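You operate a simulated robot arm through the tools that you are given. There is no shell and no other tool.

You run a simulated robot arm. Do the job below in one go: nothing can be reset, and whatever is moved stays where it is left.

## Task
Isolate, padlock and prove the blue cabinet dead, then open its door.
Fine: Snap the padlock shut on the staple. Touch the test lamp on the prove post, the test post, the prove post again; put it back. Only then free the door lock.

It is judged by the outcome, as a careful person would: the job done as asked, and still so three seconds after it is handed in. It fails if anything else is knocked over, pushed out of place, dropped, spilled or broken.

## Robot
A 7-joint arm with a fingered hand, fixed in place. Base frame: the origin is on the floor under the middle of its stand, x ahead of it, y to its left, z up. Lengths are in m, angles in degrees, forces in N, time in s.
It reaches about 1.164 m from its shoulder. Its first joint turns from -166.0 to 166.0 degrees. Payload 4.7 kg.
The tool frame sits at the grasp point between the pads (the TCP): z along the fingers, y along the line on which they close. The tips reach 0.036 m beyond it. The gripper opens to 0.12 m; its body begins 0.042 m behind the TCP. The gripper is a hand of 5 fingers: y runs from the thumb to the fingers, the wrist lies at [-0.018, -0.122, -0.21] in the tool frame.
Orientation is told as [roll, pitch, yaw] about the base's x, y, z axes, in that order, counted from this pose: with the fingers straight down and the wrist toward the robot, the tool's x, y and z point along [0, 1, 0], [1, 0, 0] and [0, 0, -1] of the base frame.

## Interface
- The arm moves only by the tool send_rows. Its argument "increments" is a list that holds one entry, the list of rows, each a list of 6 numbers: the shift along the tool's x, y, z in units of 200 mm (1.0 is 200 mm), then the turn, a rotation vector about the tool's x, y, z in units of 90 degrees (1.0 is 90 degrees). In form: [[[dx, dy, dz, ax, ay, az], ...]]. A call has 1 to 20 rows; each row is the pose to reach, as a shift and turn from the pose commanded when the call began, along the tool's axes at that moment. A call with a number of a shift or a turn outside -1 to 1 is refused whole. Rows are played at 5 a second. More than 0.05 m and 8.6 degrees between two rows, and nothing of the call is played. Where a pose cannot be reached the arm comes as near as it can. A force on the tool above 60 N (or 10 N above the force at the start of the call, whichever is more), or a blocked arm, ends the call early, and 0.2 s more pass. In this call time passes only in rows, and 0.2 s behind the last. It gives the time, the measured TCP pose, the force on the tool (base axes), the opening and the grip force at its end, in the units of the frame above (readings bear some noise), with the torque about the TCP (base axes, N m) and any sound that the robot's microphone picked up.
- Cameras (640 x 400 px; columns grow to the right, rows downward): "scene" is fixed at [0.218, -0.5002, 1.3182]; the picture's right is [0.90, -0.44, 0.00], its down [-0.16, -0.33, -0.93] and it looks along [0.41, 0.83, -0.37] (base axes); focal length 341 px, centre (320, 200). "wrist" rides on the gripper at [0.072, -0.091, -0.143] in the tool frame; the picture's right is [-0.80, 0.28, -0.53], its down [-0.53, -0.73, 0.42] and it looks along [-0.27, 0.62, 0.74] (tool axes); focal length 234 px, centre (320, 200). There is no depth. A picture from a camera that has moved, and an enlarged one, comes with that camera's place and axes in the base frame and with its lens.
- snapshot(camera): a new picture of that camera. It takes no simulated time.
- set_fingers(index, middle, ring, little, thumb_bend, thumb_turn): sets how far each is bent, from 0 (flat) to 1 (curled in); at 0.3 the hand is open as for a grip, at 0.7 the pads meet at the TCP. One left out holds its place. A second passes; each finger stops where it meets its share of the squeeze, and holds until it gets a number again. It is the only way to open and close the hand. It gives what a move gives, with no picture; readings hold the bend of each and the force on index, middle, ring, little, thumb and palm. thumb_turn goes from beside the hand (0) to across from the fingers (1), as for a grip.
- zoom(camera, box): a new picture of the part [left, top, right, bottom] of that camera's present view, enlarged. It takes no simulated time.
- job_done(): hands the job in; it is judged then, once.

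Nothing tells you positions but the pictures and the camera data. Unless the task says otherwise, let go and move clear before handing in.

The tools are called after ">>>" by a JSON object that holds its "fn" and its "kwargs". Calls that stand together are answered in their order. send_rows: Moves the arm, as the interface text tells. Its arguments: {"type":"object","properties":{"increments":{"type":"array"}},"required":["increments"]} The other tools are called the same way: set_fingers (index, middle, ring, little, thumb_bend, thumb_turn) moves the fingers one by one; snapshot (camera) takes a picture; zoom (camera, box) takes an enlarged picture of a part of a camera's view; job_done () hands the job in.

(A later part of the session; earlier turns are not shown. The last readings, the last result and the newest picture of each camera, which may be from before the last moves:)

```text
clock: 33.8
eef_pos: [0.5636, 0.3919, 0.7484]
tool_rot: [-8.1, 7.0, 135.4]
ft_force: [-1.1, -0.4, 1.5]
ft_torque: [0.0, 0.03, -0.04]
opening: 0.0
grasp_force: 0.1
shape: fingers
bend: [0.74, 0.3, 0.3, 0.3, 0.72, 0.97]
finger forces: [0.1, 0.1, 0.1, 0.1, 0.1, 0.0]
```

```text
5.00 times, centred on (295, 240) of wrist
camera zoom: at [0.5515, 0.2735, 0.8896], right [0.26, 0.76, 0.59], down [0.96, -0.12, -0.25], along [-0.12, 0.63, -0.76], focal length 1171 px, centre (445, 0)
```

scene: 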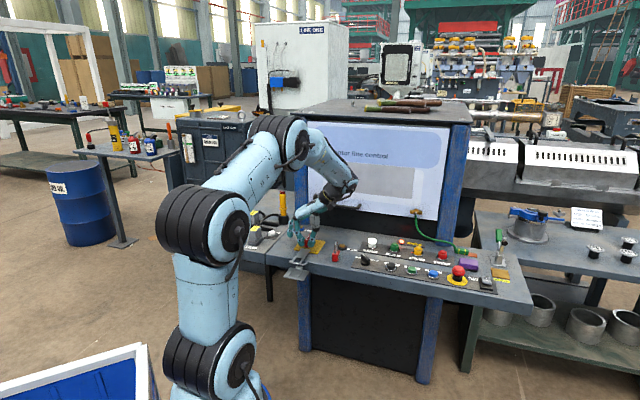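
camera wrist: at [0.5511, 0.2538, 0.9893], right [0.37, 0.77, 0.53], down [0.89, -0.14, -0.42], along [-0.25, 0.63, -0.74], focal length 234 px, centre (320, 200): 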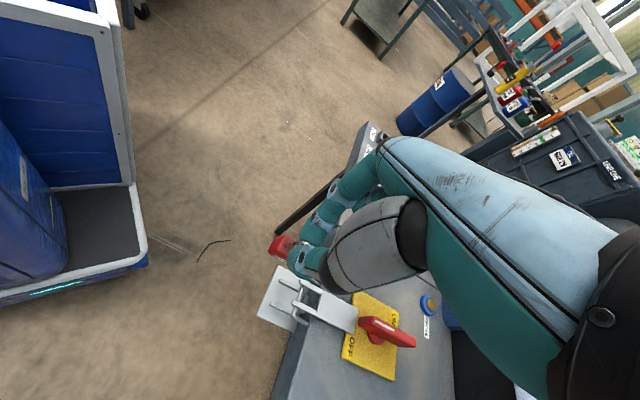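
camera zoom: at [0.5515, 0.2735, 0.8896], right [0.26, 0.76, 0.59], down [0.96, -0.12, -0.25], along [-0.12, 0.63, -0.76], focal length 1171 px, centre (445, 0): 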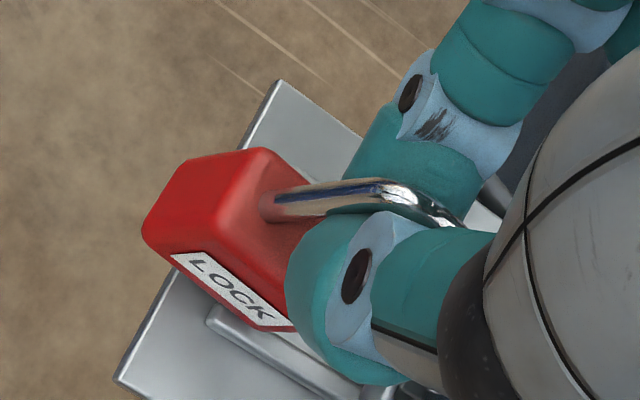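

The closed fingertips pass through the shackle, so the padlock is hanging from them about 1 cm above the tray and 6 mm right of the rail centre. I'll straighten the ring and little fingers so they clear the desk edge, then look.

>>> {"fn": "set_fingers", "kwargs": {"ring": 0.05, "little": 0.05}}

>>> {"fn": "zoom", "kwargs": {"camera": "scene", "box": [270, 220, 330, 285]}}

>>> {"fn": "snapshot", "kwargs": {"camera": "wrist"}}

```text
clock: 34.8
eef_pos: [0.5636, 0.3923, 0.7469]
tool_rot: [-7.9, 7.0, 135.4]
ft_force: [-0.1, -0.3, 0.0]
ft_torque: [-0.02, 0.01, 0.03]
opening: 0.0
grasp_force: 0.0
shape: fingers
bend: [0.74, 0.3, 0.05, 0.05, 0.72, 0.97]
finger forces: [0.0, 0.0, 0.1, 0.1, 0.0, 0.0]
```

```text
6.15 times, centred on (300, 252) of scene
camera zoom: at [0.218, -0.5002, 1.3182], right [0.9, -0.44, 0.0], down [-0.16, -0.33, -0.93], along [0.41, 0.83, -0.37], focal length 2100 px, centre (443, -123)
```

zoom: 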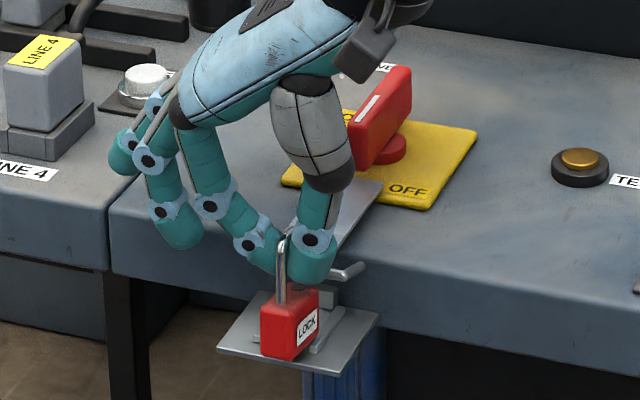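

```text
taken
camera wrist: at [0.5515, 0.2735, 0.8895], right [0.26, 0.76, 0.59], down [0.96, -0.12, -0.26], along [-0.12, 0.63, -0.76], focal length 234 px, centre (320, 200)
```

wrist: 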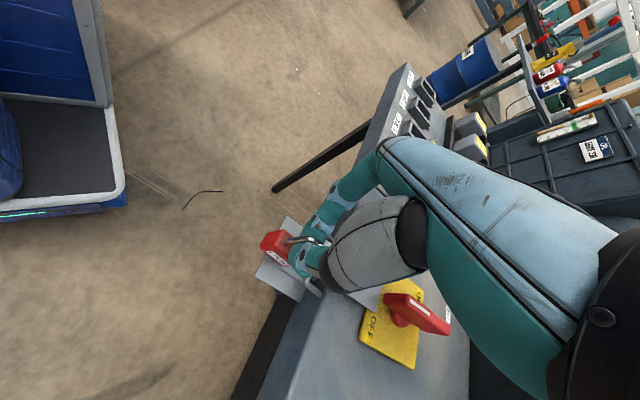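

>>> {"fn": "set_fingers", "kwargs": {"middle": 0.1}}

>>> {"fn": "send_rows", "kwargs": {"increments": [[[-0.0105, 0.0295, -0.002, 0, 0, 0], [-0.007, 0.0325, 0.0225, 0, 0, 0], [-0.0035, 0.0355, 0.047, 0, 0, 0], [-0.0035, 0.0355, 0.047, 0, 0, 0]]]}}

>>> {"fn": "zoom", "kwargs": {"camera": "scene", "box": [283, 245, 323, 285]}}

>>> {"fn": "zoom", "kwargs": {"camera": "wrist", "box": [250, 200, 340, 280]}}

```text
clock: 35.8
eef_pos: [0.5634, 0.3913, 0.7467]
tool_rot: [-7.8, 6.9, 135.3]
ft_force: [-0.2, -1.3, -0.4]
ft_torque: [0.0, 0.03, -0.01]
opening: 0.0
grasp_force: 0.1
shape: fingers
bend: [0.74, 0.1, 0.05, 0.05, 0.72, 0.97]
finger forces: [0.0, 0.0, 0.0, 0.1, 0.1, 0.0]
```

```text
clock: 36.8
eef_pos: [0.5612, 0.3971, 0.7382]
tool_rot: [-7.8, 7.1, 135.5]
ft_force: [-0.2, -0.4, 0.3]
ft_torque: [-0.01, 0.05, 0.02]
opening: 0.0002
grasp_force: 0.0
shape: fingers
bend: [0.74, 0.1, 0.05, 0.05, 0.72, 0.97]
finger forces: [0.0, 0.0, 0.0, 0.0, 0.0, 0.0]
```

```text
10.00 times, centred on (303, 265) of scene
camera zoom: at [0.218, -0.5002, 1.3182], right [0.9, -0.44, 0.0], down [-0.16, -0.33, -0.93], along [0.41, 0.83, -0.37], focal length 3413 px, centre (490, -450)
```

zoom: 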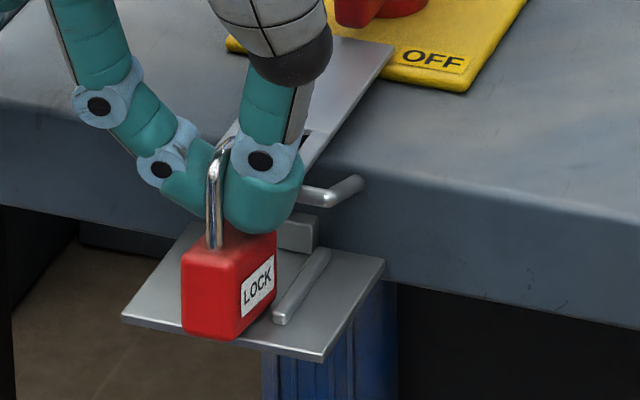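

```text
5.00 times, centred on (295, 240) of wrist
camera zoom: at [0.5487, 0.2787, 0.8796], right [0.26, 0.76, 0.59], down [0.96, -0.12, -0.26], along [-0.12, 0.63, -0.76], focal length 1171 px, centre (445, 0)
```

zoom: 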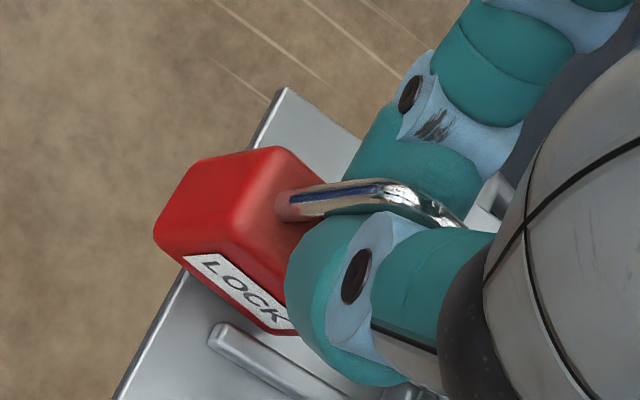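

The padlock now stands on the tray between the rails, with its weight well over it. I'll open thumb and index to release it.

>>> {"fn": "set_fingers", "kwargs": {"index": 0.45, "thumb_bend": 0.45}}

>>> {"fn": "zoom", "kwargs": {"camera": "scene", "box": [283, 245, 323, 285]}}

>>> {"fn": "zoom", "kwargs": {"camera": "wrist", "box": [250, 200, 340, 280]}}

```text
clock: 37.8
eef_pos: [0.5608, 0.3976, 0.7394]
tool_rot: [-7.9, 7.0, 135.5]
ft_force: [0.4, -1.0, 0.0]
ft_torque: [0.03, 0.02, 0.0]
opening: 0.0776
grasp_force: 0.1
shape: fingers
bend: [0.45, 0.1, 0.05, 0.05, 0.45, 0.97]
finger forces: [0.0, 0.0, 0.1, 0.0, 0.0, 0.0]
```

```text
10.00 times, centred on (303, 265) of scene
camera zoom: at [0.218, -0.5002, 1.3182], right [0.9, -0.44, 0.0], down [-0.16, -0.33, -0.93], along [0.41, 0.83, -0.37], focal length 3413 px, centre (490, -450)
```

zoom: 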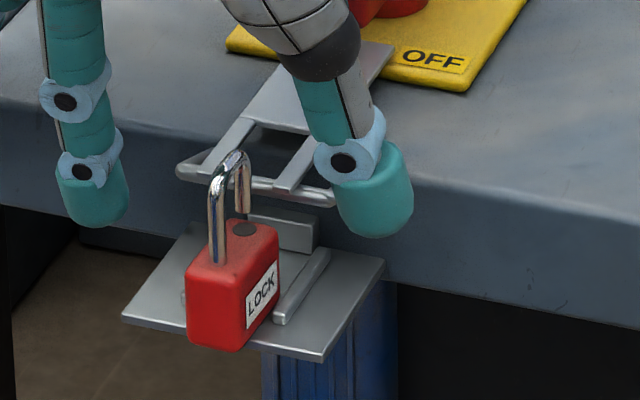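

```text
5.00 times, centred on (295, 240) of wrist
camera zoom: at [0.5487, 0.2788, 0.8797], right [0.26, 0.76, 0.59], down [0.96, -0.12, -0.26], along [-0.12, 0.63, -0.76], focal length 1171 px, centre (445, 0)
```

zoom: 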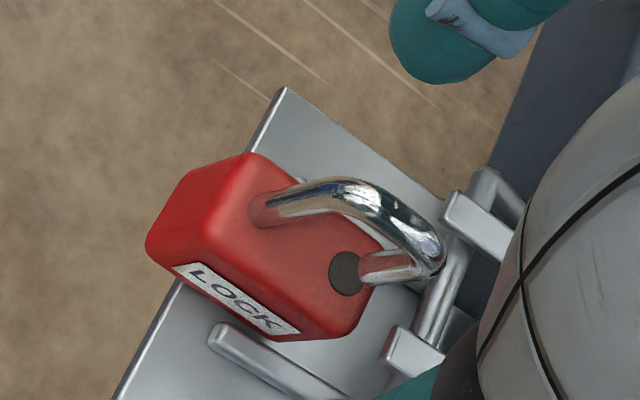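

The padlock stands upright on the tray between the rails at n≈0.665. It needs about 28 mm more to the stop, with the bar then inside the shackle. I'll lift the hand clear and remove the tilt.

>>> {"fn": "send_rows", "kwargs": {"increments": [[[-0.0105, -0.009, -0.074, 0, 0, 0], [-0.028, -0.0244, -0.197, 0, 0, 0], [-0.056, -0.0488, -0.393, 0, 0, 0], [-0.084, -0.073, -0.59, -0.039, 0.0445, 0], [-0.084, -0.073, -0.59, -0.078, 0.089, 0], [-0.084, -0.073, -0.59, -0.078, 0.089, 0]]]}}

>>> {"fn": "zoom", "kwargs": {"camera": "scene", "box": [270, 220, 330, 285]}}

```text
clock: 39.2
eef_pos: [0.5597, 0.3986, 0.858]
tool_rot: [0.2, -0.1, 135.9]
ft_force: [-0.2, -1.3, -0.4]
ft_torque: [0.04, 0.01, 0.03]
opening: 0.0775
grasp_force: 0.0
shape: fingers
bend: [0.45, 0.1, 0.05, 0.05, 0.45, 0.98]
finger forces: [0.1, 0.0, 0.0, 0.1, 0.1, 0.0]
```

```text
6.15 times, centred on (300, 252) of scene
camera zoom: at [0.218, -0.5002, 1.3182], right [0.9, -0.44, 0.0], down [-0.16, -0.33, -0.93], along [0.41, 0.83, -0.37], focal length 2100 px, centre (443, -123)
```

zoom: 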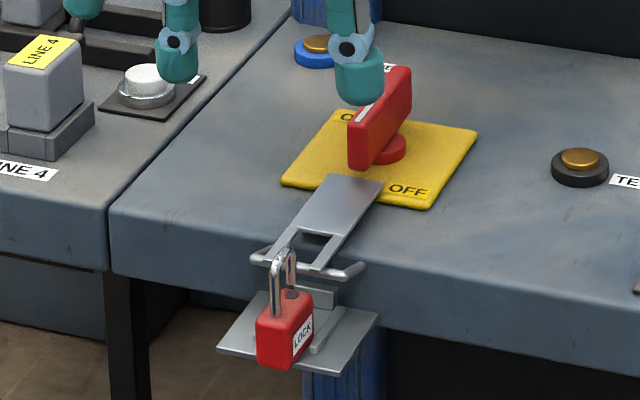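

The padlock is standing freely. I'll back the hand away and turn it toward yaw −45, so that the index and thumb side leads when pushing inward.

>>> {"fn": "send_rows", "kwargs": {"increments": [[[0.06, 0, 0, 0, 0, 0.0909], [0.12, 0, 0, 0, 0, 0.1818], [0.18, 0, 0, 0, 0, 0.2727], [0.24, 0, 0, 0, 0, 0.3636], [0.3, 0, 0, 0, 0, 0.4545], [0.36, 0, 0, 0, 0, 0.5454], [0.4, 0, 0, 0, 0, 0.6363], [0.4, 0, 0, 0, 0, 0.7272], [0.4, 0, 0, 0, 0, 0.8181], [0.4, 0, 0, 0, 0, 0.909], [0.4, 0, 0, 0, 0, 1.0]]]}}

>>> {"fn": "send_rows", "kwargs": {"increments": [[[0, 0, 0, 0, 0, 0.0909], [0, 0, 0, 0, 0, 0.1818], [0, 0, 0, 0, 0, 0.2727], [0, 0, 0, 0, 0, 0.3636], [0, 0, 0, 0, 0, 0.4545], [0, 0, 0, 0, 0, 0.5454], [0, 0, 0, 0, 0, 0.6363], [0, 0, 0, 0, 0, 0.7272], [0, 0, 0, 0, 0, 0.8181], [0, 0, 0, 0, 0, 0.909], [0, 0, 0, 0, 0, 1.0]]]}}

>>> {"fn": "snapshot", "kwargs": {"camera": "wrist"}}

>>> {"fn": "snapshot", "kwargs": {"camera": "scene"}}

```text
clock: 41.6
eef_pos: [0.5042, 0.3417, 0.8589]
tool_rot: [0.0, 0.1, 46.0]
ft_force: [0.5, -0.7, -0.1]
ft_torque: [0.04, 0.04, -0.03]
opening: 0.0777
grasp_force: 0.1
shape: fingers
bend: [0.45, 0.1, 0.05, 0.05, 0.45, 0.98]
finger forces: [0.1, 0.1, 0.1, 0.0, 0.1, 0.0]
```

```text
clock: 44.0
eef_pos: [0.5044, 0.3406, 0.8592]
tool_rot: [-0.1, 0.0, -44.2]
ft_force: [0.3, -0.8, 0.1]
ft_torque: [0.0, 0.0, 0.0]
opening: 0.0778
grasp_force: 0.0
shape: fingers
bend: [0.45, 0.1, 0.05, 0.05, 0.45, 0.98]
finger forces: [0.0, 0.0, 0.0, 0.0, 0.0, 0.0]
```

```text
taken
camera wrist: at [0.4893, 0.455, 1.0012], right [-0.36, -0.77, 0.53], down [-0.9, 0.13, -0.42], along [0.26, -0.62, -0.74], focal length 234 px, centre (320, 200)
```

wrist: 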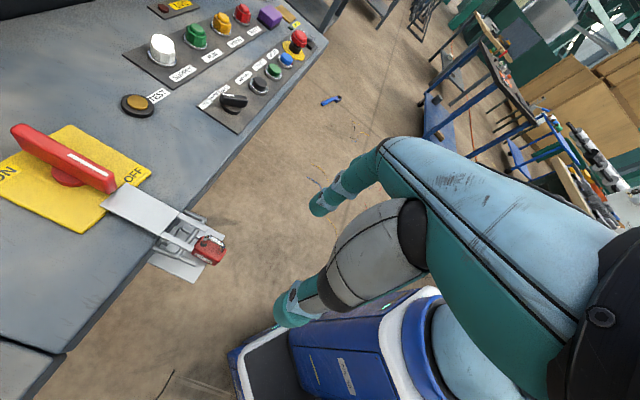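

```text
taken
```

scene: 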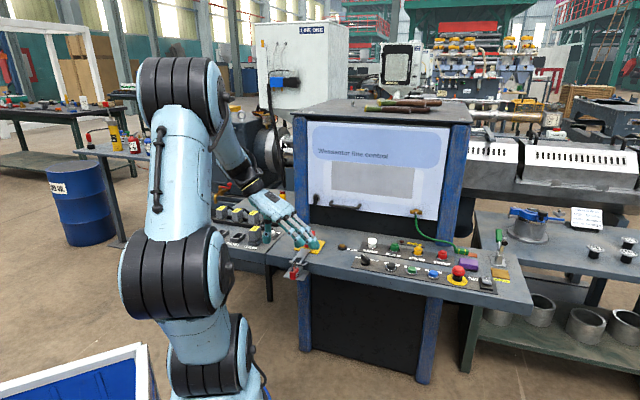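

From here I have a clear view of the tray. I'll close thumb and index into a pusher and descend in front of the padlock.

>>> {"fn": "set_fingers", "kwargs": {"index": 0.7, "thumb_bend": 0.7}}

>>> {"fn": "send_rows", "kwargs": {"increments": [[[0.03, 0.018, 0.145, 0, 0, 0.005], [0.06, 0.036, 0.29, 0, 0, 0.009], [0.06, 0.036, 0.435, 0, 0, 0.009], [0.06, 0.036, 0.58, 0, 0, 0.009], [0.06, 0.036, 0.72, 0, 0, 0.009], [0.06, 0.036, 0.72, 0, 0, 0.009]]]}}

>>> {"fn": "snapshot", "kwargs": {"camera": "wrist"}}

>>> {"fn": "zoom", "kwargs": {"camera": "scene", "box": [270, 220, 330, 290]}}

```text
clock: 45.0
eef_pos: [0.5043, 0.3409, 0.8587]
tool_rot: [0.0, 0.0, -44.1]
ft_force: [0.6, 0.2, -0.1]
ft_torque: [0.02, 0.0, -0.01]
opening: 0.0047
grasp_force: 0.0
shape: fingers
bend: [0.7, 0.1, 0.05, 0.05, 0.7, 0.98]
finger forces: [0.0, 0.0, 0.0, 0.0, 0.0, 0.0]
```

```text
clock: 46.4
eef_pos: [0.5169, 0.3449, 0.7142]
tool_rot: [-0.1, 0.1, -44.9]
ft_force: [0.2, -0.4, -0.6]
ft_torque: [0.0, 0.0, -0.02]
opening: 0.0045
grasp_force: 0.0
shape: fingers
bend: [0.7, 0.1, 0.05, 0.05, 0.7, 0.98]
finger forces: [0.1, 0.0, 0.0, 0.0, 0.0, 0.0]
```

```text
taken
camera wrist: at [0.5041, 0.4602, 0.8571], right [-0.37, -0.77, 0.53], down [-0.9, 0.14, -0.42], along [0.25, -0.63, -0.74], focal length 234 px, centre (320, 200)
```

wrist: 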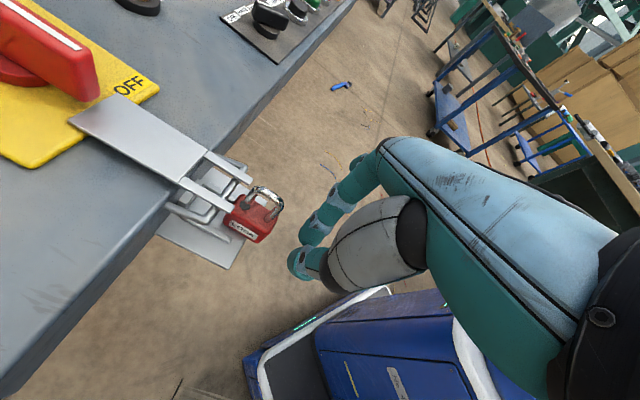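

```text
5.71 times, centred on (300, 255) of scene
camera zoom: at [0.218, -0.5002, 1.3182], right [0.9, -0.44, 0.0], down [-0.16, -0.33, -0.93], along [0.41, 0.83, -0.37], focal length 1950 px, centre (434, -114)
```

zoom: 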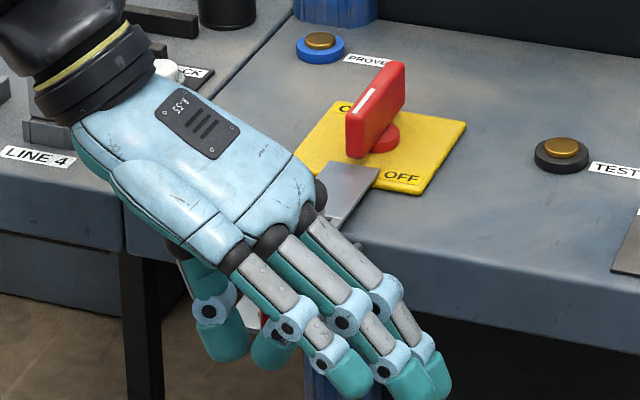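

>>> {"fn": "zoom", "kwargs": {"camera": "wrist", "box": [150, 145, 330, 290]}}

>>> {"fn": "zoom", "kwargs": {"camera": "wrist", "box": [170, 160, 300, 250]}}

```text
2.76 times, centred on (240, 218) of wrist
camera zoom: at [0.5041, 0.4602, 0.8571], right [-0.37, -0.77, 0.53], down [-0.9, 0.14, -0.42], along [0.25, -0.63, -0.74], focal length 646 px, centre (541, 152)
```

zoom: 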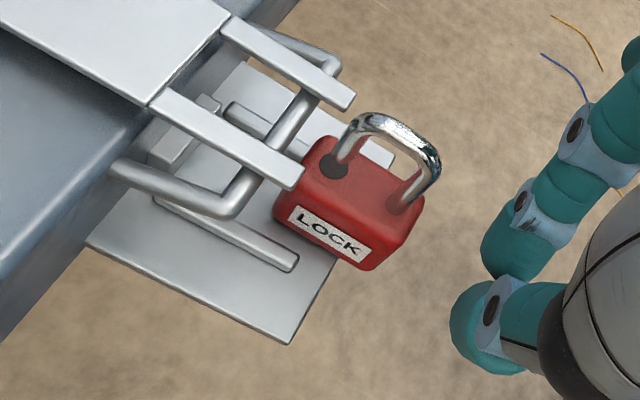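

```text
4.44 times, centred on (235, 205) of wrist
camera zoom: at [0.5041, 0.4602, 0.8571], right [-0.37, -0.77, 0.53], down [-0.9, 0.14, -0.42], along [0.25, -0.63, -0.74], focal length 1041 px, centre (698, 178)
```

zoom: 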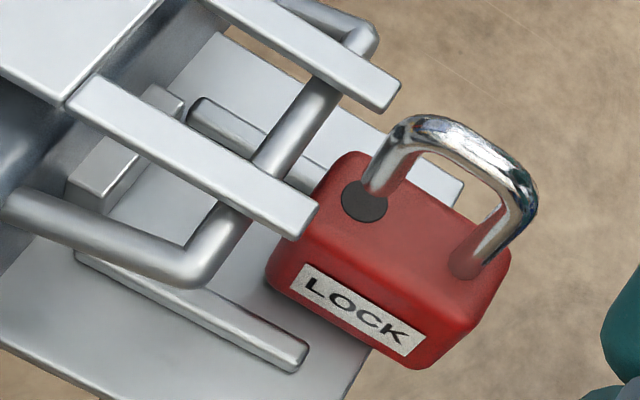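

The view from this side is excellent: the free leg's tip sits above bar height and the body is below it. I'll push in gently, the first part mostly free travel.

>>> {"fn": "send_rows", "kwargs": {"increments": [[[0.035, 0, 0, 0, 0, 0], [0.07, 0, 0, 0, 0, 0], [0.105, 0, 0, 0, 0, 0], [0.13, 0, 0, 0, 0, 0], [0.15, 0, 0, 0, 0, 0], [0.17, 0, 0, 0, 0, 0]]]}}

>>> {"fn": "zoom", "kwargs": {"camera": "wrist", "box": [150, 145, 330, 290]}}

```text
clock: 47.8
eef_pos: [0.5416, 0.3674, 0.714]
tool_rot: [-0.1, 0.1, -44.8]
ft_force: [-0.6, 0.0, -0.1]
ft_torque: [-0.01, 0.03, 0.0]
opening: 0.0044
grasp_force: 0.1
shape: fingers
bend: [0.7, 0.1, 0.05, 0.05, 0.7, 0.98]
finger forces: [0.1, 0.1, 0.1, 0.1, 0.2, 0.0]
```

```text
2.76 times, centred on (240, 218) of wrist
camera zoom: at [0.5282, 0.483, 0.8566], right [-0.37, -0.77, 0.53], down [-0.9, 0.14, -0.42], along [0.25, -0.63, -0.74], focal length 646 px, centre (541, 152)
```

zoom: 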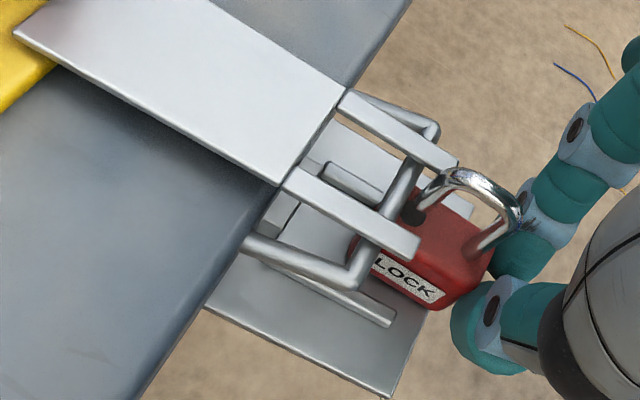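

>>> {"fn": "zoom", "kwargs": {"camera": "wrist", "box": [235, 190, 325, 265]}}

```text
5.33 times, centred on (280, 228) of wrist
camera zoom: at [0.5282, 0.483, 0.8566], right [-0.37, -0.77, 0.53], down [-0.9, 0.14, -0.42], along [0.25, -0.63, -0.74], focal length 1249 px, centre (533, 53)
```

zoom: 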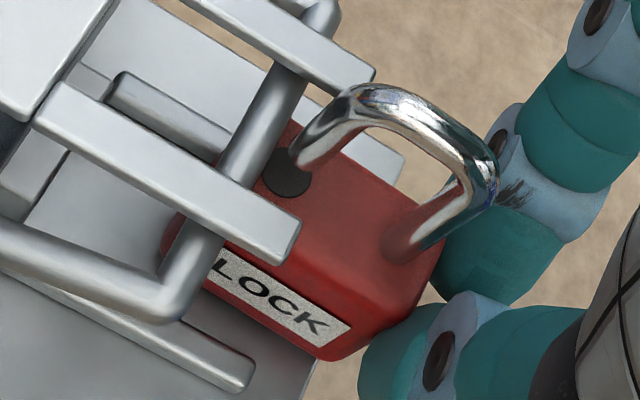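

The body is sliding under the bar as intended. I'll continue slowly.

>>> {"fn": "send_rows", "kwargs": {"increments": [[[0.015, 0, 0, 0, 0, 0], [0.03, 0, 0, 0, 0, 0], [0.04, 0, 0, 0, 0, 0], [0.04, 0, 0, 0, 0, 0]]]}}

>>> {"fn": "zoom", "kwargs": {"camera": "wrist", "box": [235, 190, 325, 265]}}

```text
clock: 48.8
eef_pos: [0.5479, 0.3721, 0.714]
tool_rot: [-0.1, -0.1, -44.9]
ft_force: [-1.0, -0.6, -0.2]
ft_torque: [0.01, 0.02, 0.0]
opening: 0.004
grasp_force: 0.4
shape: fingers
bend: [0.7, 0.1, 0.05, 0.05, 0.7, 0.98]
finger forces: [1.0, 0.0, 0.1, 0.0, 0.7, 0.0]
```

```text
5.33 times, centred on (280, 228) of wrist
camera zoom: at [0.5337, 0.4888, 0.8567], right [-0.37, -0.77, 0.53], down [-0.9, 0.14, -0.42], along [0.25, -0.63, -0.74], focal length 1249 px, centre (533, 53)
```

zoom: 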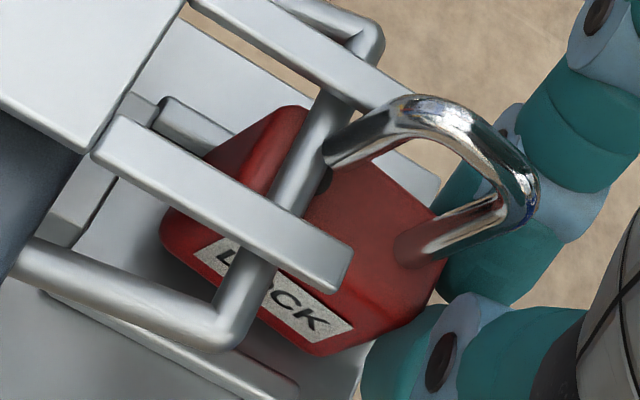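

The free leg's tip is right at the bar and forces are only about 1 N. I'll push 3 mm more and look.

>>> {"fn": "send_rows", "kwargs": {"increments": [[[0.0075, 0, 0, 0, 0, 0], [0.015, 0, 0, 0, 0, 0], [0.015, 0, 0, 0, 0, 0]]]}}

>>> {"fn": "zoom", "kwargs": {"camera": "wrist", "box": [235, 190, 325, 265]}}

```text
clock: 49.6
eef_pos: [0.5501, 0.3757, 0.7136]
tool_rot: [-0.2, 0.0, -44.9]
ft_force: [0.4, 0.2, 0.3]
ft_torque: [0.02, 0.02, 0.02]
opening: 0.0044
grasp_force: 0.1
shape: fingers
bend: [0.7, 0.1, 0.05, 0.05, 0.7, 0.98]
finger forces: [0.1, 0.0, 0.0, 0.0, 0.1, 0.1]
```

```text
5.33 times, centred on (280, 228) of wrist
camera zoom: at [0.5361, 0.4909, 0.8569], right [-0.37, -0.77, 0.53], down [-0.9, 0.14, -0.42], along [0.25, -0.63, -0.74], focal length 1249 px, centre (533, 53)
```

zoom: 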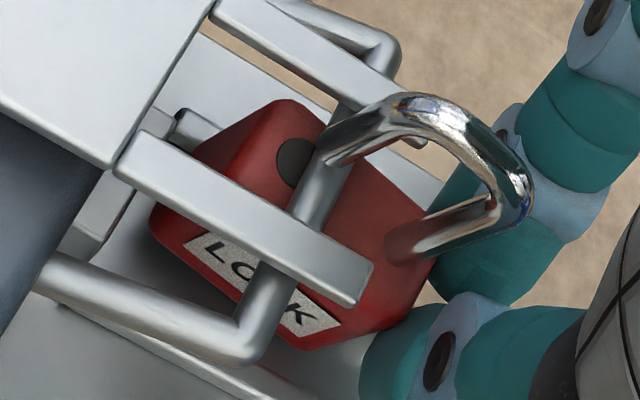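

The bar is now passing inside the shackle, with the hole on the far side of it. I'll push a few millimetres more toward the stop.

>>> {"fn": "send_rows", "kwargs": {"increments": [[[0.0075, 0, 0, 0, 0, 0], [0.015, 0, 0, 0, 0, 0], [0.02, 0, 0, 0, 0, 0], [0.02, 0, 0, 0, 0, 0]]]}}

>>> {"fn": "zoom", "kwargs": {"camera": "wrist", "box": [235, 190, 325, 265]}}

```text
clock: 50.6
eef_pos: [0.5539, 0.3777, 0.714]
tool_rot: [-0.1, 0.0, -45.0]
ft_force: [0.1, 0.2, 0.4]
ft_torque: [0.01, -0.01, 0.02]
opening: 0.0045
grasp_force: 0.0
shape: fingers
bend: [0.7, 0.1, 0.05, 0.05, 0.7, 0.98]
finger forces: [0.0, 0.0, 0.0, 0.0, 0.0, 0.0]
```

```text
5.33 times, centred on (280, 228) of wrist
camera zoom: at [0.5389, 0.4938, 0.8565], right [-0.37, -0.77, 0.53], down [-0.9, 0.14, -0.42], along [0.25, -0.63, -0.74], focal length 1249 px, centre (533, 53)
```

zoom: 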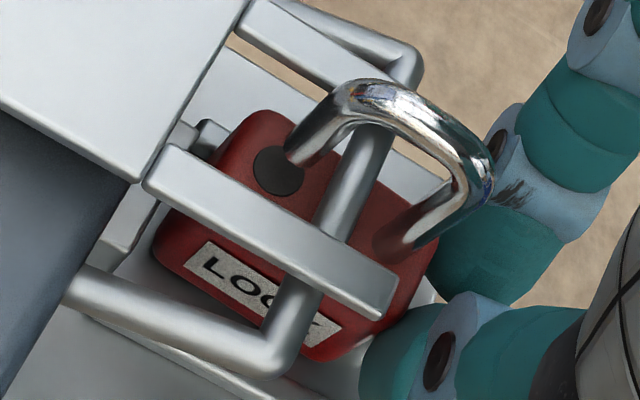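

The bar now runs inside the shackle, with the long leg on the near side and the free leg on the far side. Next I'll back off, rise, and use a straight index finger to press the shackle down from above.

>>> {"fn": "send_rows", "kwargs": {"increments": [[[-0.075, 0, 0, 0, 0, 0], [-0.15, 0, 0, 0, 0, 0], [-0.15, 0, -0.19, 0, 0, 0], [-0.15, 0, -0.38, 0, 0, 0], [-0.15, 0, -0.58, 0, 0, 0]]]}}

>>> {"fn": "set_fingers", "kwargs": {"index": 0.3, "thumb_bend": 0.3}}

>>> {"fn": "zoom", "kwargs": {"camera": "wrist", "box": [150, 145, 330, 290]}}

>>> {"fn": "zoom", "kwargs": {"camera": "scene", "box": [270, 220, 330, 290]}}

```text
clock: 51.8
eef_pos: [0.5316, 0.3576, 0.8302]
tool_rot: [-0.2, 0.0, -44.9]
ft_force: [0.8, 0.5, -0.2]
ft_torque: [-0.01, 0.02, 0.0]
opening: 0.0046
grasp_force: 0.0
shape: fingers
bend: [0.7, 0.1, 0.05, 0.05, 0.7, 0.98]
finger forces: [0.0, 0.1, 0.0, 0.0, 0.0, 0.0]
```

```text
clock: 52.8
eef_pos: [0.5313, 0.357, 0.8302]
tool_rot: [-0.1, 0.2, -44.8]
ft_force: [-0.7, 0.2, -0.1]
ft_torque: [-0.02, 0.0, 0.02]
opening: 0.1218
grasp_force: 0.1
shape: fingers
bend: [0.3, 0.1, 0.05, 0.05, 0.3, 0.98]
finger forces: [0.0, 0.0, 0.0, 0.1, 0.1, 0.0]
```

```text
2.76 times, centred on (240, 218) of wrist
camera zoom: at [0.5176, 0.4725, 0.973], right [-0.37, -0.77, 0.53], down [-0.9, 0.14, -0.42], along [0.25, -0.63, -0.74], focal length 646 px, centre (541, 152)
```

zoom: 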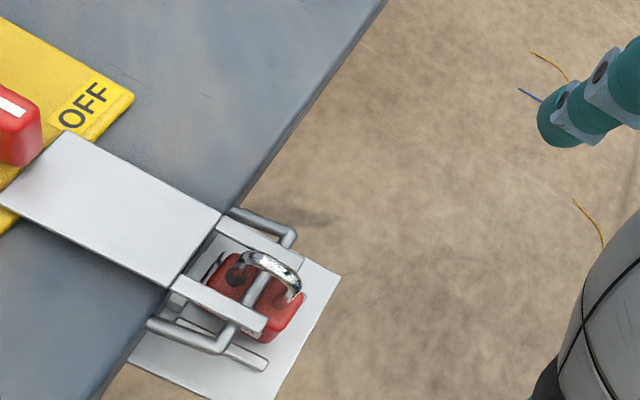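

```text
5.71 times, centred on (300, 255) of scene
camera zoom: at [0.218, -0.5002, 1.3182], right [0.9, -0.44, 0.0], down [-0.16, -0.33, -0.93], along [0.41, 0.83, -0.37], focal length 1950 px, centre (434, -114)
```

zoom: 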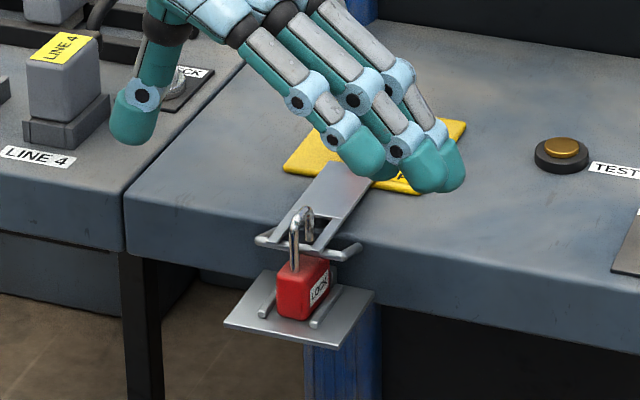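

The padlock sits correctly through the staple and between the fork prongs. I'll bring the index fingertip over the top of the shackle.

>>> {"fn": "send_rows", "kwargs": {"increments": [[[0.07, -0.08, 0, 0, 0, 0], [0.14, -0.16, 0, 0, 0, 0], [0.21, -0.24, 0, 0, 0, 0], [0.28, -0.32, 0, 0, 0, 0], [0.28, -0.32, 0.1, 0, 0, 0], [0.28, -0.32, 0.2, 0, 0, 0], [0.28, -0.32, 0.2, 0, 0, 0]]]}}

>>> {"fn": "snapshot", "kwargs": {"camera": "wrist"}}

>>> {"fn": "zoom", "kwargs": {"camera": "scene", "box": [270, 220, 330, 290]}}

```text
clock: 54.4
eef_pos: [0.5267, 0.4423, 0.7891]
tool_rot: [-0.1, 0.0, -44.9]
ft_force: [-1.0, 0.1, 1.3]
ft_torque: [0.01, -0.01, 0.03]
opening: 0.1222
grasp_force: 0.1
shape: fingers
bend: [0.3, 0.1, 0.05, 0.05, 0.3, 0.98]
finger forces: [0.1, 0.0, 0.0, 0.1, 0.0, 0.0]
```

```text
taken
camera wrist: at [0.5131, 0.5581, 0.9323], right [-0.37, -0.77, 0.53], down [-0.9, 0.14, -0.42], along [0.25, -0.63, -0.74], focal length 234 px, centre (320, 200)
```

wrist: 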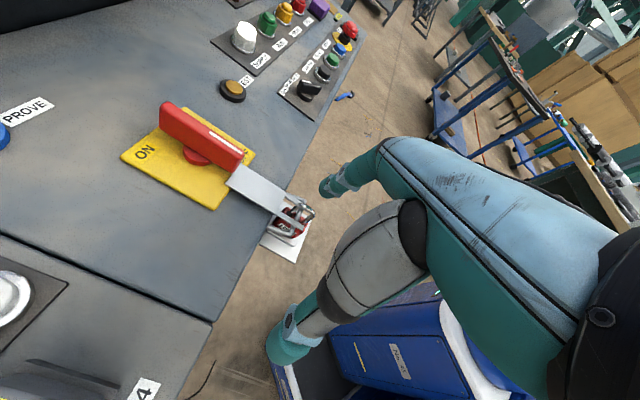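

```text
5.71 times, centred on (300, 255) of scene
camera zoom: at [0.218, -0.5002, 1.3182], right [0.9, -0.44, 0.0], down [-0.16, -0.33, -0.93], along [0.41, 0.83, -0.37], focal length 1950 px, centre (434, -114)
```

zoom: 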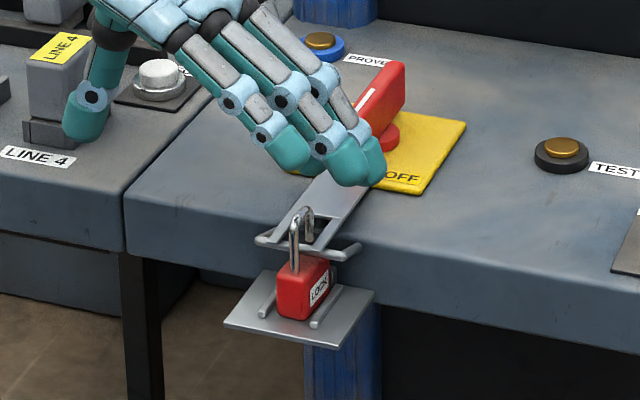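

>>> {"fn": "zoom", "kwargs": {"camera": "wrist", "box": [255, 150, 375, 260]}}

>>> {"fn": "zoom", "kwargs": {"camera": "scene", "box": [285, 235, 320, 270]}}

```text
3.64 times, centred on (315, 205) of wrist
camera zoom: at [0.5131, 0.5581, 0.9323], right [-0.37, -0.77, 0.53], down [-0.9, 0.14, -0.42], along [0.25, -0.63, -0.74], focal length 852 px, centre (338, 182)
```

zoom: 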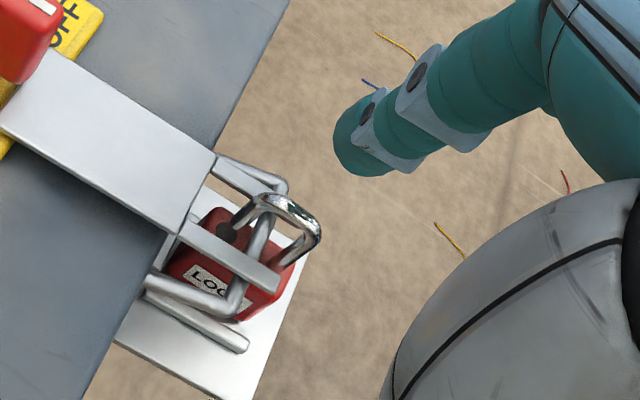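

```text
11.43 times, centred on (302, 252) of scene
camera zoom: at [0.218, -0.5002, 1.3182], right [0.9, -0.44, 0.0], down [-0.16, -0.33, -0.93], along [0.41, 0.83, -0.37], focal length 3900 px, centre (520, -400)
```

zoom: 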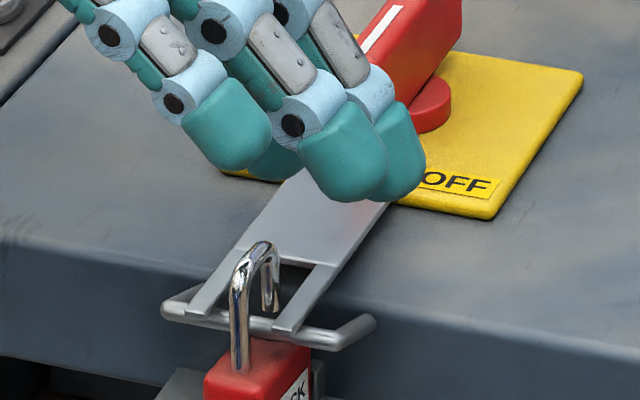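

Triangulation puts the index tip about 5 mm right of the shackle and roughly 2 cm above it. I'll shift left 5 mm and descend most of that gap.

>>> {"fn": "send_rows", "kwargs": {"increments": [[[0, -0.025, 0, 0, 0, 0], [0, -0.025, 0.03, 0, 0, 0], [0, -0.025, 0.06, 0, 0, 0], [0, -0.025, 0.06, 0, 0, 0]]]}}

>>> {"fn": "zoom", "kwargs": {"camera": "wrist", "box": [255, 150, 375, 260]}}

>>> {"fn": "zoom", "kwargs": {"camera": "scene", "box": [285, 235, 320, 270]}}

```text
clock: 55.4
eef_pos: [0.5224, 0.4461, 0.7772]
tool_rot: [-0.1, 0.0, -44.8]
ft_force: [1.0, 0.4, -0.8]
ft_torque: [0.0, -0.04, -0.02]
opening: 0.1219
grasp_force: 0.0
shape: fingers
bend: [0.3, 0.1, 0.05, 0.05, 0.3, 0.98]
finger forces: [0.0, 0.0, 0.1, 0.0, 0.0, 0.1]
```

```text
3.64 times, centred on (315, 205) of wrist
camera zoom: at [0.5089, 0.561, 0.9204], right [-0.37, -0.77, 0.53], down [-0.9, 0.14, -0.42], along [0.25, -0.63, -0.74], focal length 852 px, centre (338, 182)
```

zoom: 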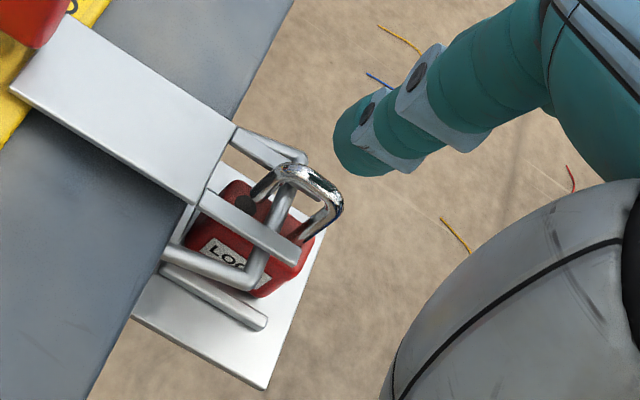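

```text
11.43 times, centred on (302, 252) of scene
camera zoom: at [0.218, -0.5002, 1.3182], right [0.9, -0.44, 0.0], down [-0.16, -0.33, -0.93], along [0.41, 0.83, -0.37], focal length 3900 px, centre (520, -400)
```

zoom: 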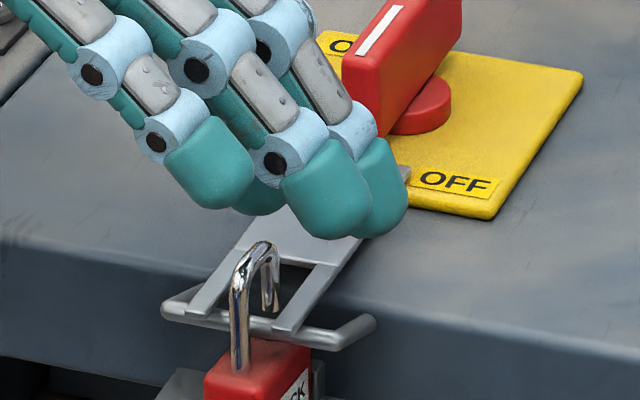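

>>> {"fn": "send_rows", "kwargs": {"increments": [[[0, 0, 0.02, 0, 0, 0], [0, 0, 0.04, 0, 0, 0], [0, 0, 0.04, 0, 0, 0]]]}}

>>> {"fn": "zoom", "kwargs": {"camera": "wrist", "box": [255, 150, 375, 260]}}

>>> {"fn": "zoom", "kwargs": {"camera": "scene", "box": [285, 235, 320, 270]}}

```text
clock: 56.2
eef_pos: [0.5213, 0.4443, 0.7692]
tool_rot: [-0.1, -0.1, -44.9]
ft_force: [0.4, 0.7, 0.7]
ft_torque: [0.0, -0.04, -0.01]
opening: 0.1219
grasp_force: 0.1
shape: fingers
bend: [0.3, 0.1, 0.05, 0.05, 0.3, 0.98]
finger forces: [0.0, 0.0, 0.0, 0.0, 0.0, 0.0]
```

```text
3.64 times, centred on (315, 205) of wrist
camera zoom: at [0.5086, 0.5606, 0.9127], right [-0.37, -0.77, 0.53], down [-0.9, 0.14, -0.42], along [0.25, -0.63, -0.74], focal length 852 px, centre (338, 182)
```

zoom: 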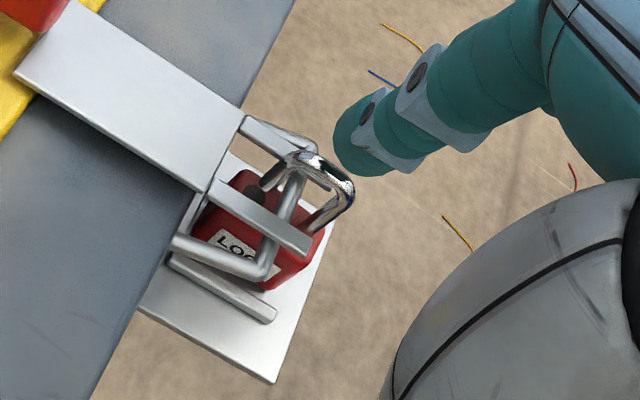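

```text
11.43 times, centred on (302, 252) of scene
camera zoom: at [0.218, -0.5002, 1.3182], right [0.9, -0.44, 0.0], down [-0.16, -0.33, -0.93], along [0.41, 0.83, -0.37], focal length 3900 px, centre (520, -400)
```

zoom: 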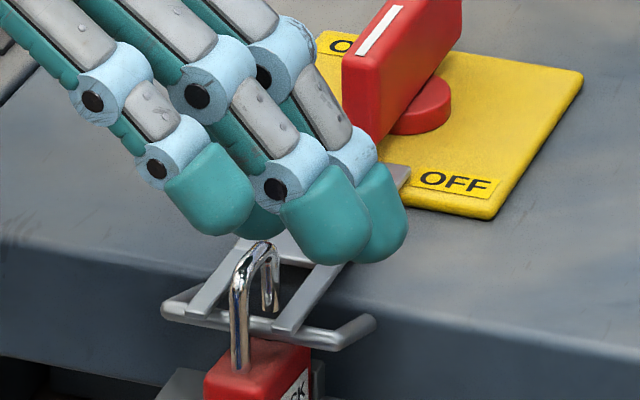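

The fingertip is directly above the shackle, about 8 mm off. I'll press down in 2 mm steps.

>>> {"fn": "send_rows", "kwargs": {"increments": [[[0, 0, 0.01, 0, 0, 0], [0, 0, 0.02, 0, 0, 0], [0, 0, 0.03, 0, 0, 0], [0, 0, 0.04, 0, 0, 0], [0, 0, 0.05, 0, 0, 0]]]}}

>>> {"fn": "zoom", "kwargs": {"camera": "wrist", "box": [255, 150, 375, 260]}}

>>> {"fn": "zoom", "kwargs": {"camera": "scene", "box": [285, 235, 320, 270]}}

```text
clock: 57.4
eef_pos: [0.5226, 0.445, 0.7593]
tool_rot: [0.0, 0.1, -44.9]
ft_force: [1.0, -1.1, 2.9]
ft_torque: [-0.09, -0.1, 0.0]
opening: 0.1223
grasp_force: 1.0
shape: fingers
bend: [0.3, 0.1, 0.05, 0.05, 0.3, 0.98]
finger forces: [2.0, 0.0, 0.0, 0.0, 0.0, 0.1]
```

```text
3.64 times, centred on (315, 205) of wrist
camera zoom: at [0.5083, 0.5607, 0.9029], right [-0.37, -0.77, 0.53], down [-0.9, 0.14, -0.42], along [0.25, -0.63, -0.74], focal length 852 px, centre (338, 182)
```

zoom: 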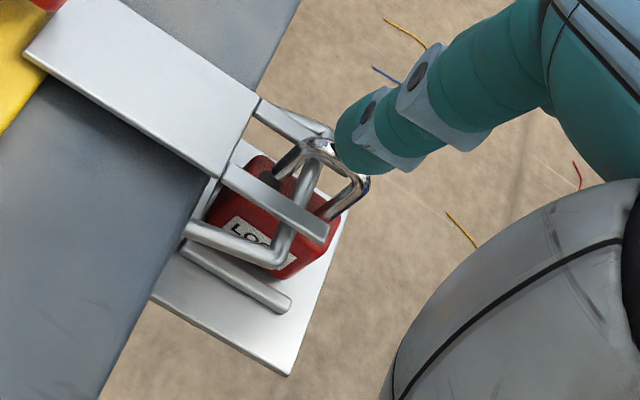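

```text
11.43 times, centred on (302, 252) of scene
camera zoom: at [0.218, -0.5002, 1.3182], right [0.9, -0.44, 0.0], down [-0.16, -0.33, -0.93], along [0.41, 0.83, -0.37], focal length 3900 px, centre (520, -400)
```

zoom: 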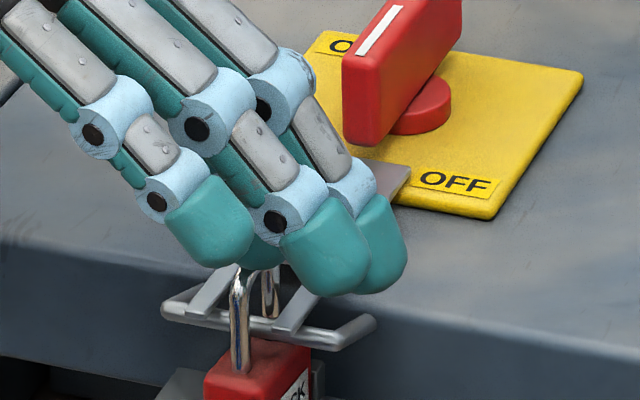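

Contact is made at about 3 N. I'll lift slightly, centre the tip 2 mm left so it can't slip off, and press down harder.

>>> {"fn": "send_rows", "kwargs": {"increments": [[[0, 0, -0.015, 0, 0, 0], [0, -0.012, -0.015, 0, 0, 0], [0, -0.012, 0.0, 0, 0, 0], [0, -0.012, 0.01, 0, 0, 0], [0, -0.012, 0.02, 0, 0, 0], [0, -0.012, 0.03, 0, 0, 0]]]}}

>>> {"fn": "zoom", "kwargs": {"camera": "wrist", "box": [255, 150, 375, 260]}}

>>> {"fn": "zoom", "kwargs": {"camera": "scene", "box": [285, 235, 320, 270]}}

```text
clock: 58.8
eef_pos: [0.5211, 0.4465, 0.7547]
tool_rot: [0.0, 0.0, -44.9]
ft_force: [-0.6, -0.1, 1.9]
ft_torque: [-0.09, -0.12, -0.01]
opening: 0.1225
grasp_force: 1.1
shape: fingers
bend: [0.3, 0.1, 0.05, 0.05, 0.3, 0.98]
finger forces: [1.9, 0.0, 0.0, 0.0, 0.0, 0.1]
```

```text
3.64 times, centred on (315, 205) of wrist
camera zoom: at [0.5066, 0.5624, 0.8967], right [-0.37, -0.77, 0.53], down [-0.9, 0.14, -0.42], along [0.25, -0.63, -0.74], focal length 852 px, centre (338, 182)
```

zoom: 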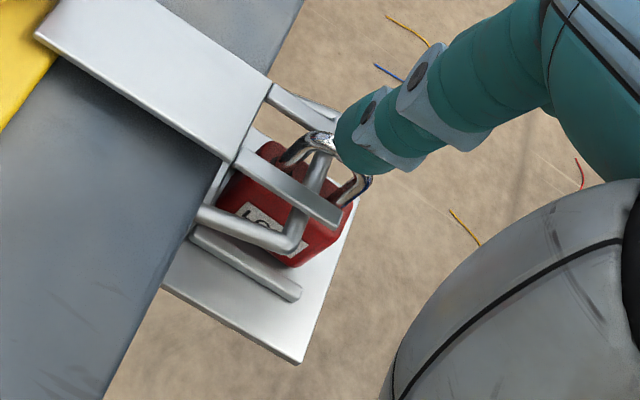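

```text
11.43 times, centred on (302, 252) of scene
camera zoom: at [0.218, -0.5002, 1.3182], right [0.9, -0.44, 0.0], down [-0.16, -0.33, -0.93], along [0.41, 0.83, -0.37], focal length 3900 px, centre (520, -400)
```

zoom: 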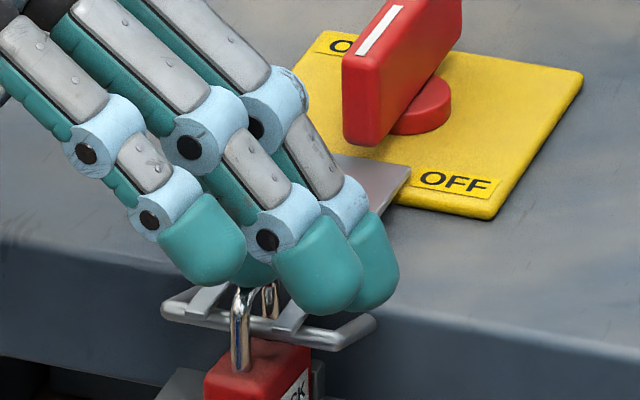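

The shackle is sliding down under only about 2 N. I'll keep pressing.

>>> {"fn": "send_rows", "kwargs": {"increments": [[[0, 0, 0.01, 0, 0, 0], [0, 0, 0.02, 0, 0, 0], [0, 0, 0.03, 0, 0, 0], [0, 0, 0.04, 0, 0, 0]]]}}

>>> {"fn": "zoom", "kwargs": {"camera": "wrist", "box": [255, 150, 375, 260]}}

>>> {"fn": "zoom", "kwargs": {"camera": "scene", "box": [285, 235, 320, 270]}}

```text
clock: 59.8
eef_pos: [0.521, 0.4478, 0.7458]
tool_rot: [-0.1, 0.0, -44.9]
ft_force: [-1.4, 0.2, 5.6]
ft_torque: [-0.23, -0.29, -0.03]
opening: 0.1231
grasp_force: 3.4
shape: fingers
bend: [0.3, 0.1, 0.05, 0.05, 0.3, 0.98]
finger forces: [5.8, 0.0, 0.1, 0.0, 0.0, 0.0]
```

```text
3.64 times, centred on (315, 205) of wrist
camera zoom: at [0.5069, 0.5626, 0.889], right [-0.37, -0.77, 0.53], down [-0.89, 0.14, -0.42], along [0.25, -0.63, -0.74], focal length 852 px, centre (338, 182)
```

zoom: 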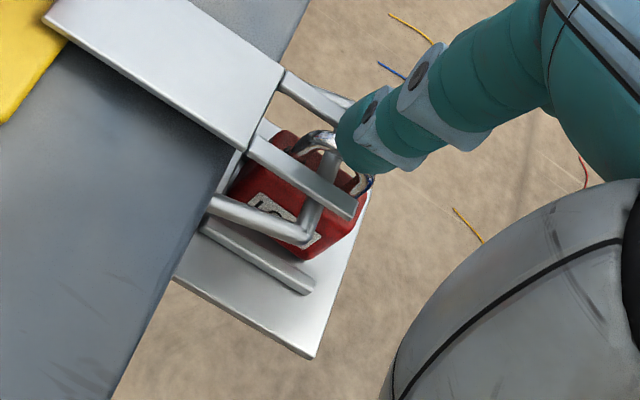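

```text
11.43 times, centred on (302, 252) of scene
camera zoom: at [0.218, -0.5002, 1.3182], right [0.9, -0.44, 0.0], down [-0.16, -0.33, -0.93], along [0.41, 0.83, -0.37], focal length 3900 px, centre (520, -400)
```

zoom: 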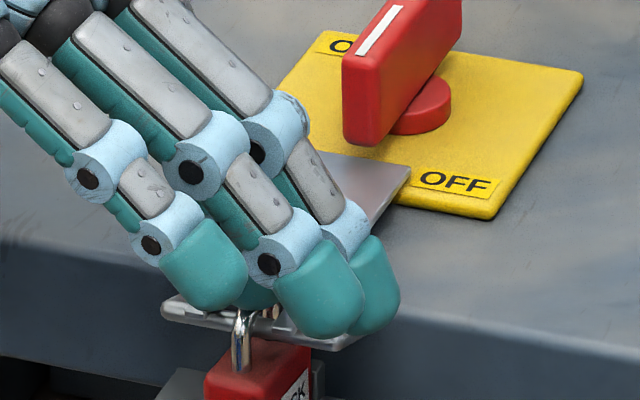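

Force is rising to 6 N, probably the latch. I'll press a few millimetres further.

>>> {"fn": "send_rows", "kwargs": {"increments": [[[0, 0, 0.01, 0, 0, 0], [0, 0, 0.02, 0, 0, 0], [0, 0, 0.03, 0, 0, 0]]]}}

>>> {"fn": "zoom", "kwargs": {"camera": "wrist", "box": [270, 170, 360, 250]}}

>>> {"fn": "zoom", "kwargs": {"camera": "scene", "box": [285, 235, 320, 270]}}

```text
clock: 60.6
eef_pos: [0.5203, 0.448, 0.7419]
tool_rot: [0.1, 0.0, -44.9]
ft_force: [-4.1, 1.9, 21.2]
ft_torque: [-0.9, -1.12, -0.04]
opening: 0.1259
grasp_force: 10.4
shape: fingers
bend: [0.29, 0.1, 0.05, 0.05, 0.3, 0.98]
finger forces: [21.3, 0.0, 0.0, 0.1, 0.1, 0.0]
```

```text
5.00 times, centred on (315, 210) of wrist
camera zoom: at [0.5062, 0.563, 0.8845], right [-0.37, -0.77, 0.52], down [-0.89, 0.14, -0.42], along [0.25, -0.63, -0.74], focal length 1171 px, centre (345, 150)
```

zoom: 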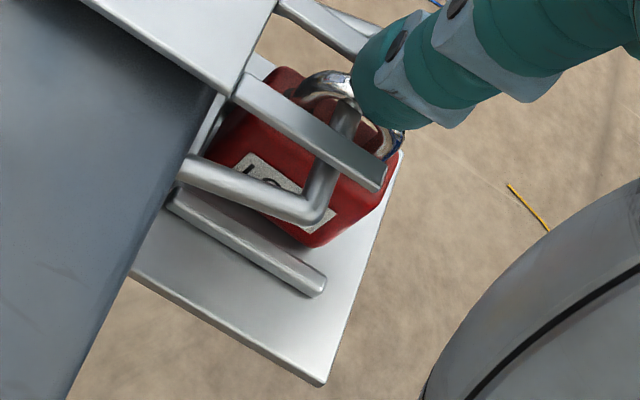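

```text
11.43 times, centred on (302, 252) of scene
camera zoom: at [0.218, -0.5002, 1.3182], right [0.9, -0.44, 0.0], down [-0.16, -0.33, -0.93], along [0.41, 0.83, -0.37], focal length 3900 px, centre (520, -400)
```

zoom: 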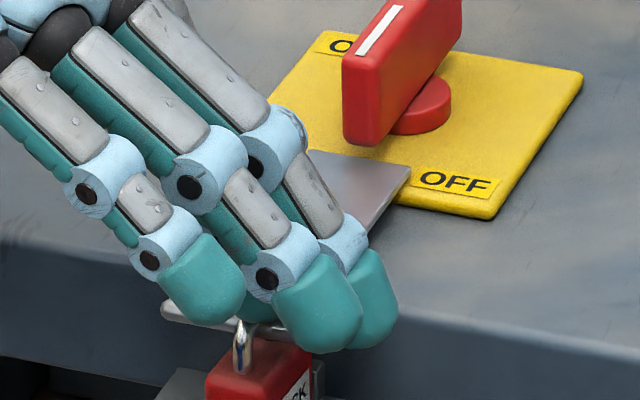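

>>> {"fn": "send_rows", "kwargs": {"increments": [[[0, 0, 0.005, 0, 0, 0], [0, 0, 0.01, 0, 0, 0], [0, 0, 0.015, 0, 0, 0], [0, 0, 0.015, 0, 0, 0]]]}}

>>> {"fn": "zoom", "kwargs": {"camera": "wrist", "box": [270, 170, 360, 250]}}

```text
clock: 61.6
eef_pos: [0.5194, 0.4482, 0.7388]
tool_rot: [0.2, 0.0, -44.8]
ft_force: [-9.8, 9.3, 46.5]
ft_torque: [-1.97, -2.49, 0.09]
opening: 0.1291
grasp_force: 21.6
shape: fingers
bend: [0.27, 0.1, 0.05, 0.05, 0.3, 0.98]
finger forces: [43.5, 0.1, 0.0, 0.0, 0.1, 0.1]
```

```text
5.00 times, centred on (315, 210) of wrist
camera zoom: at [0.5056, 0.563, 0.8823], right [-0.37, -0.77, 0.52], down [-0.89, 0.14, -0.43], along [0.25, -0.62, -0.74], focal length 1171 px, centre (345, 150)
```

zoom: 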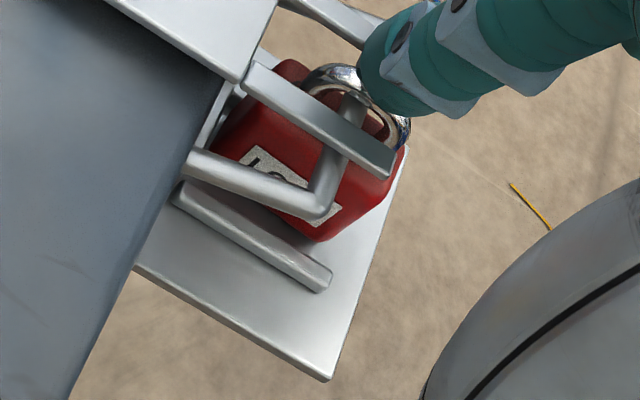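

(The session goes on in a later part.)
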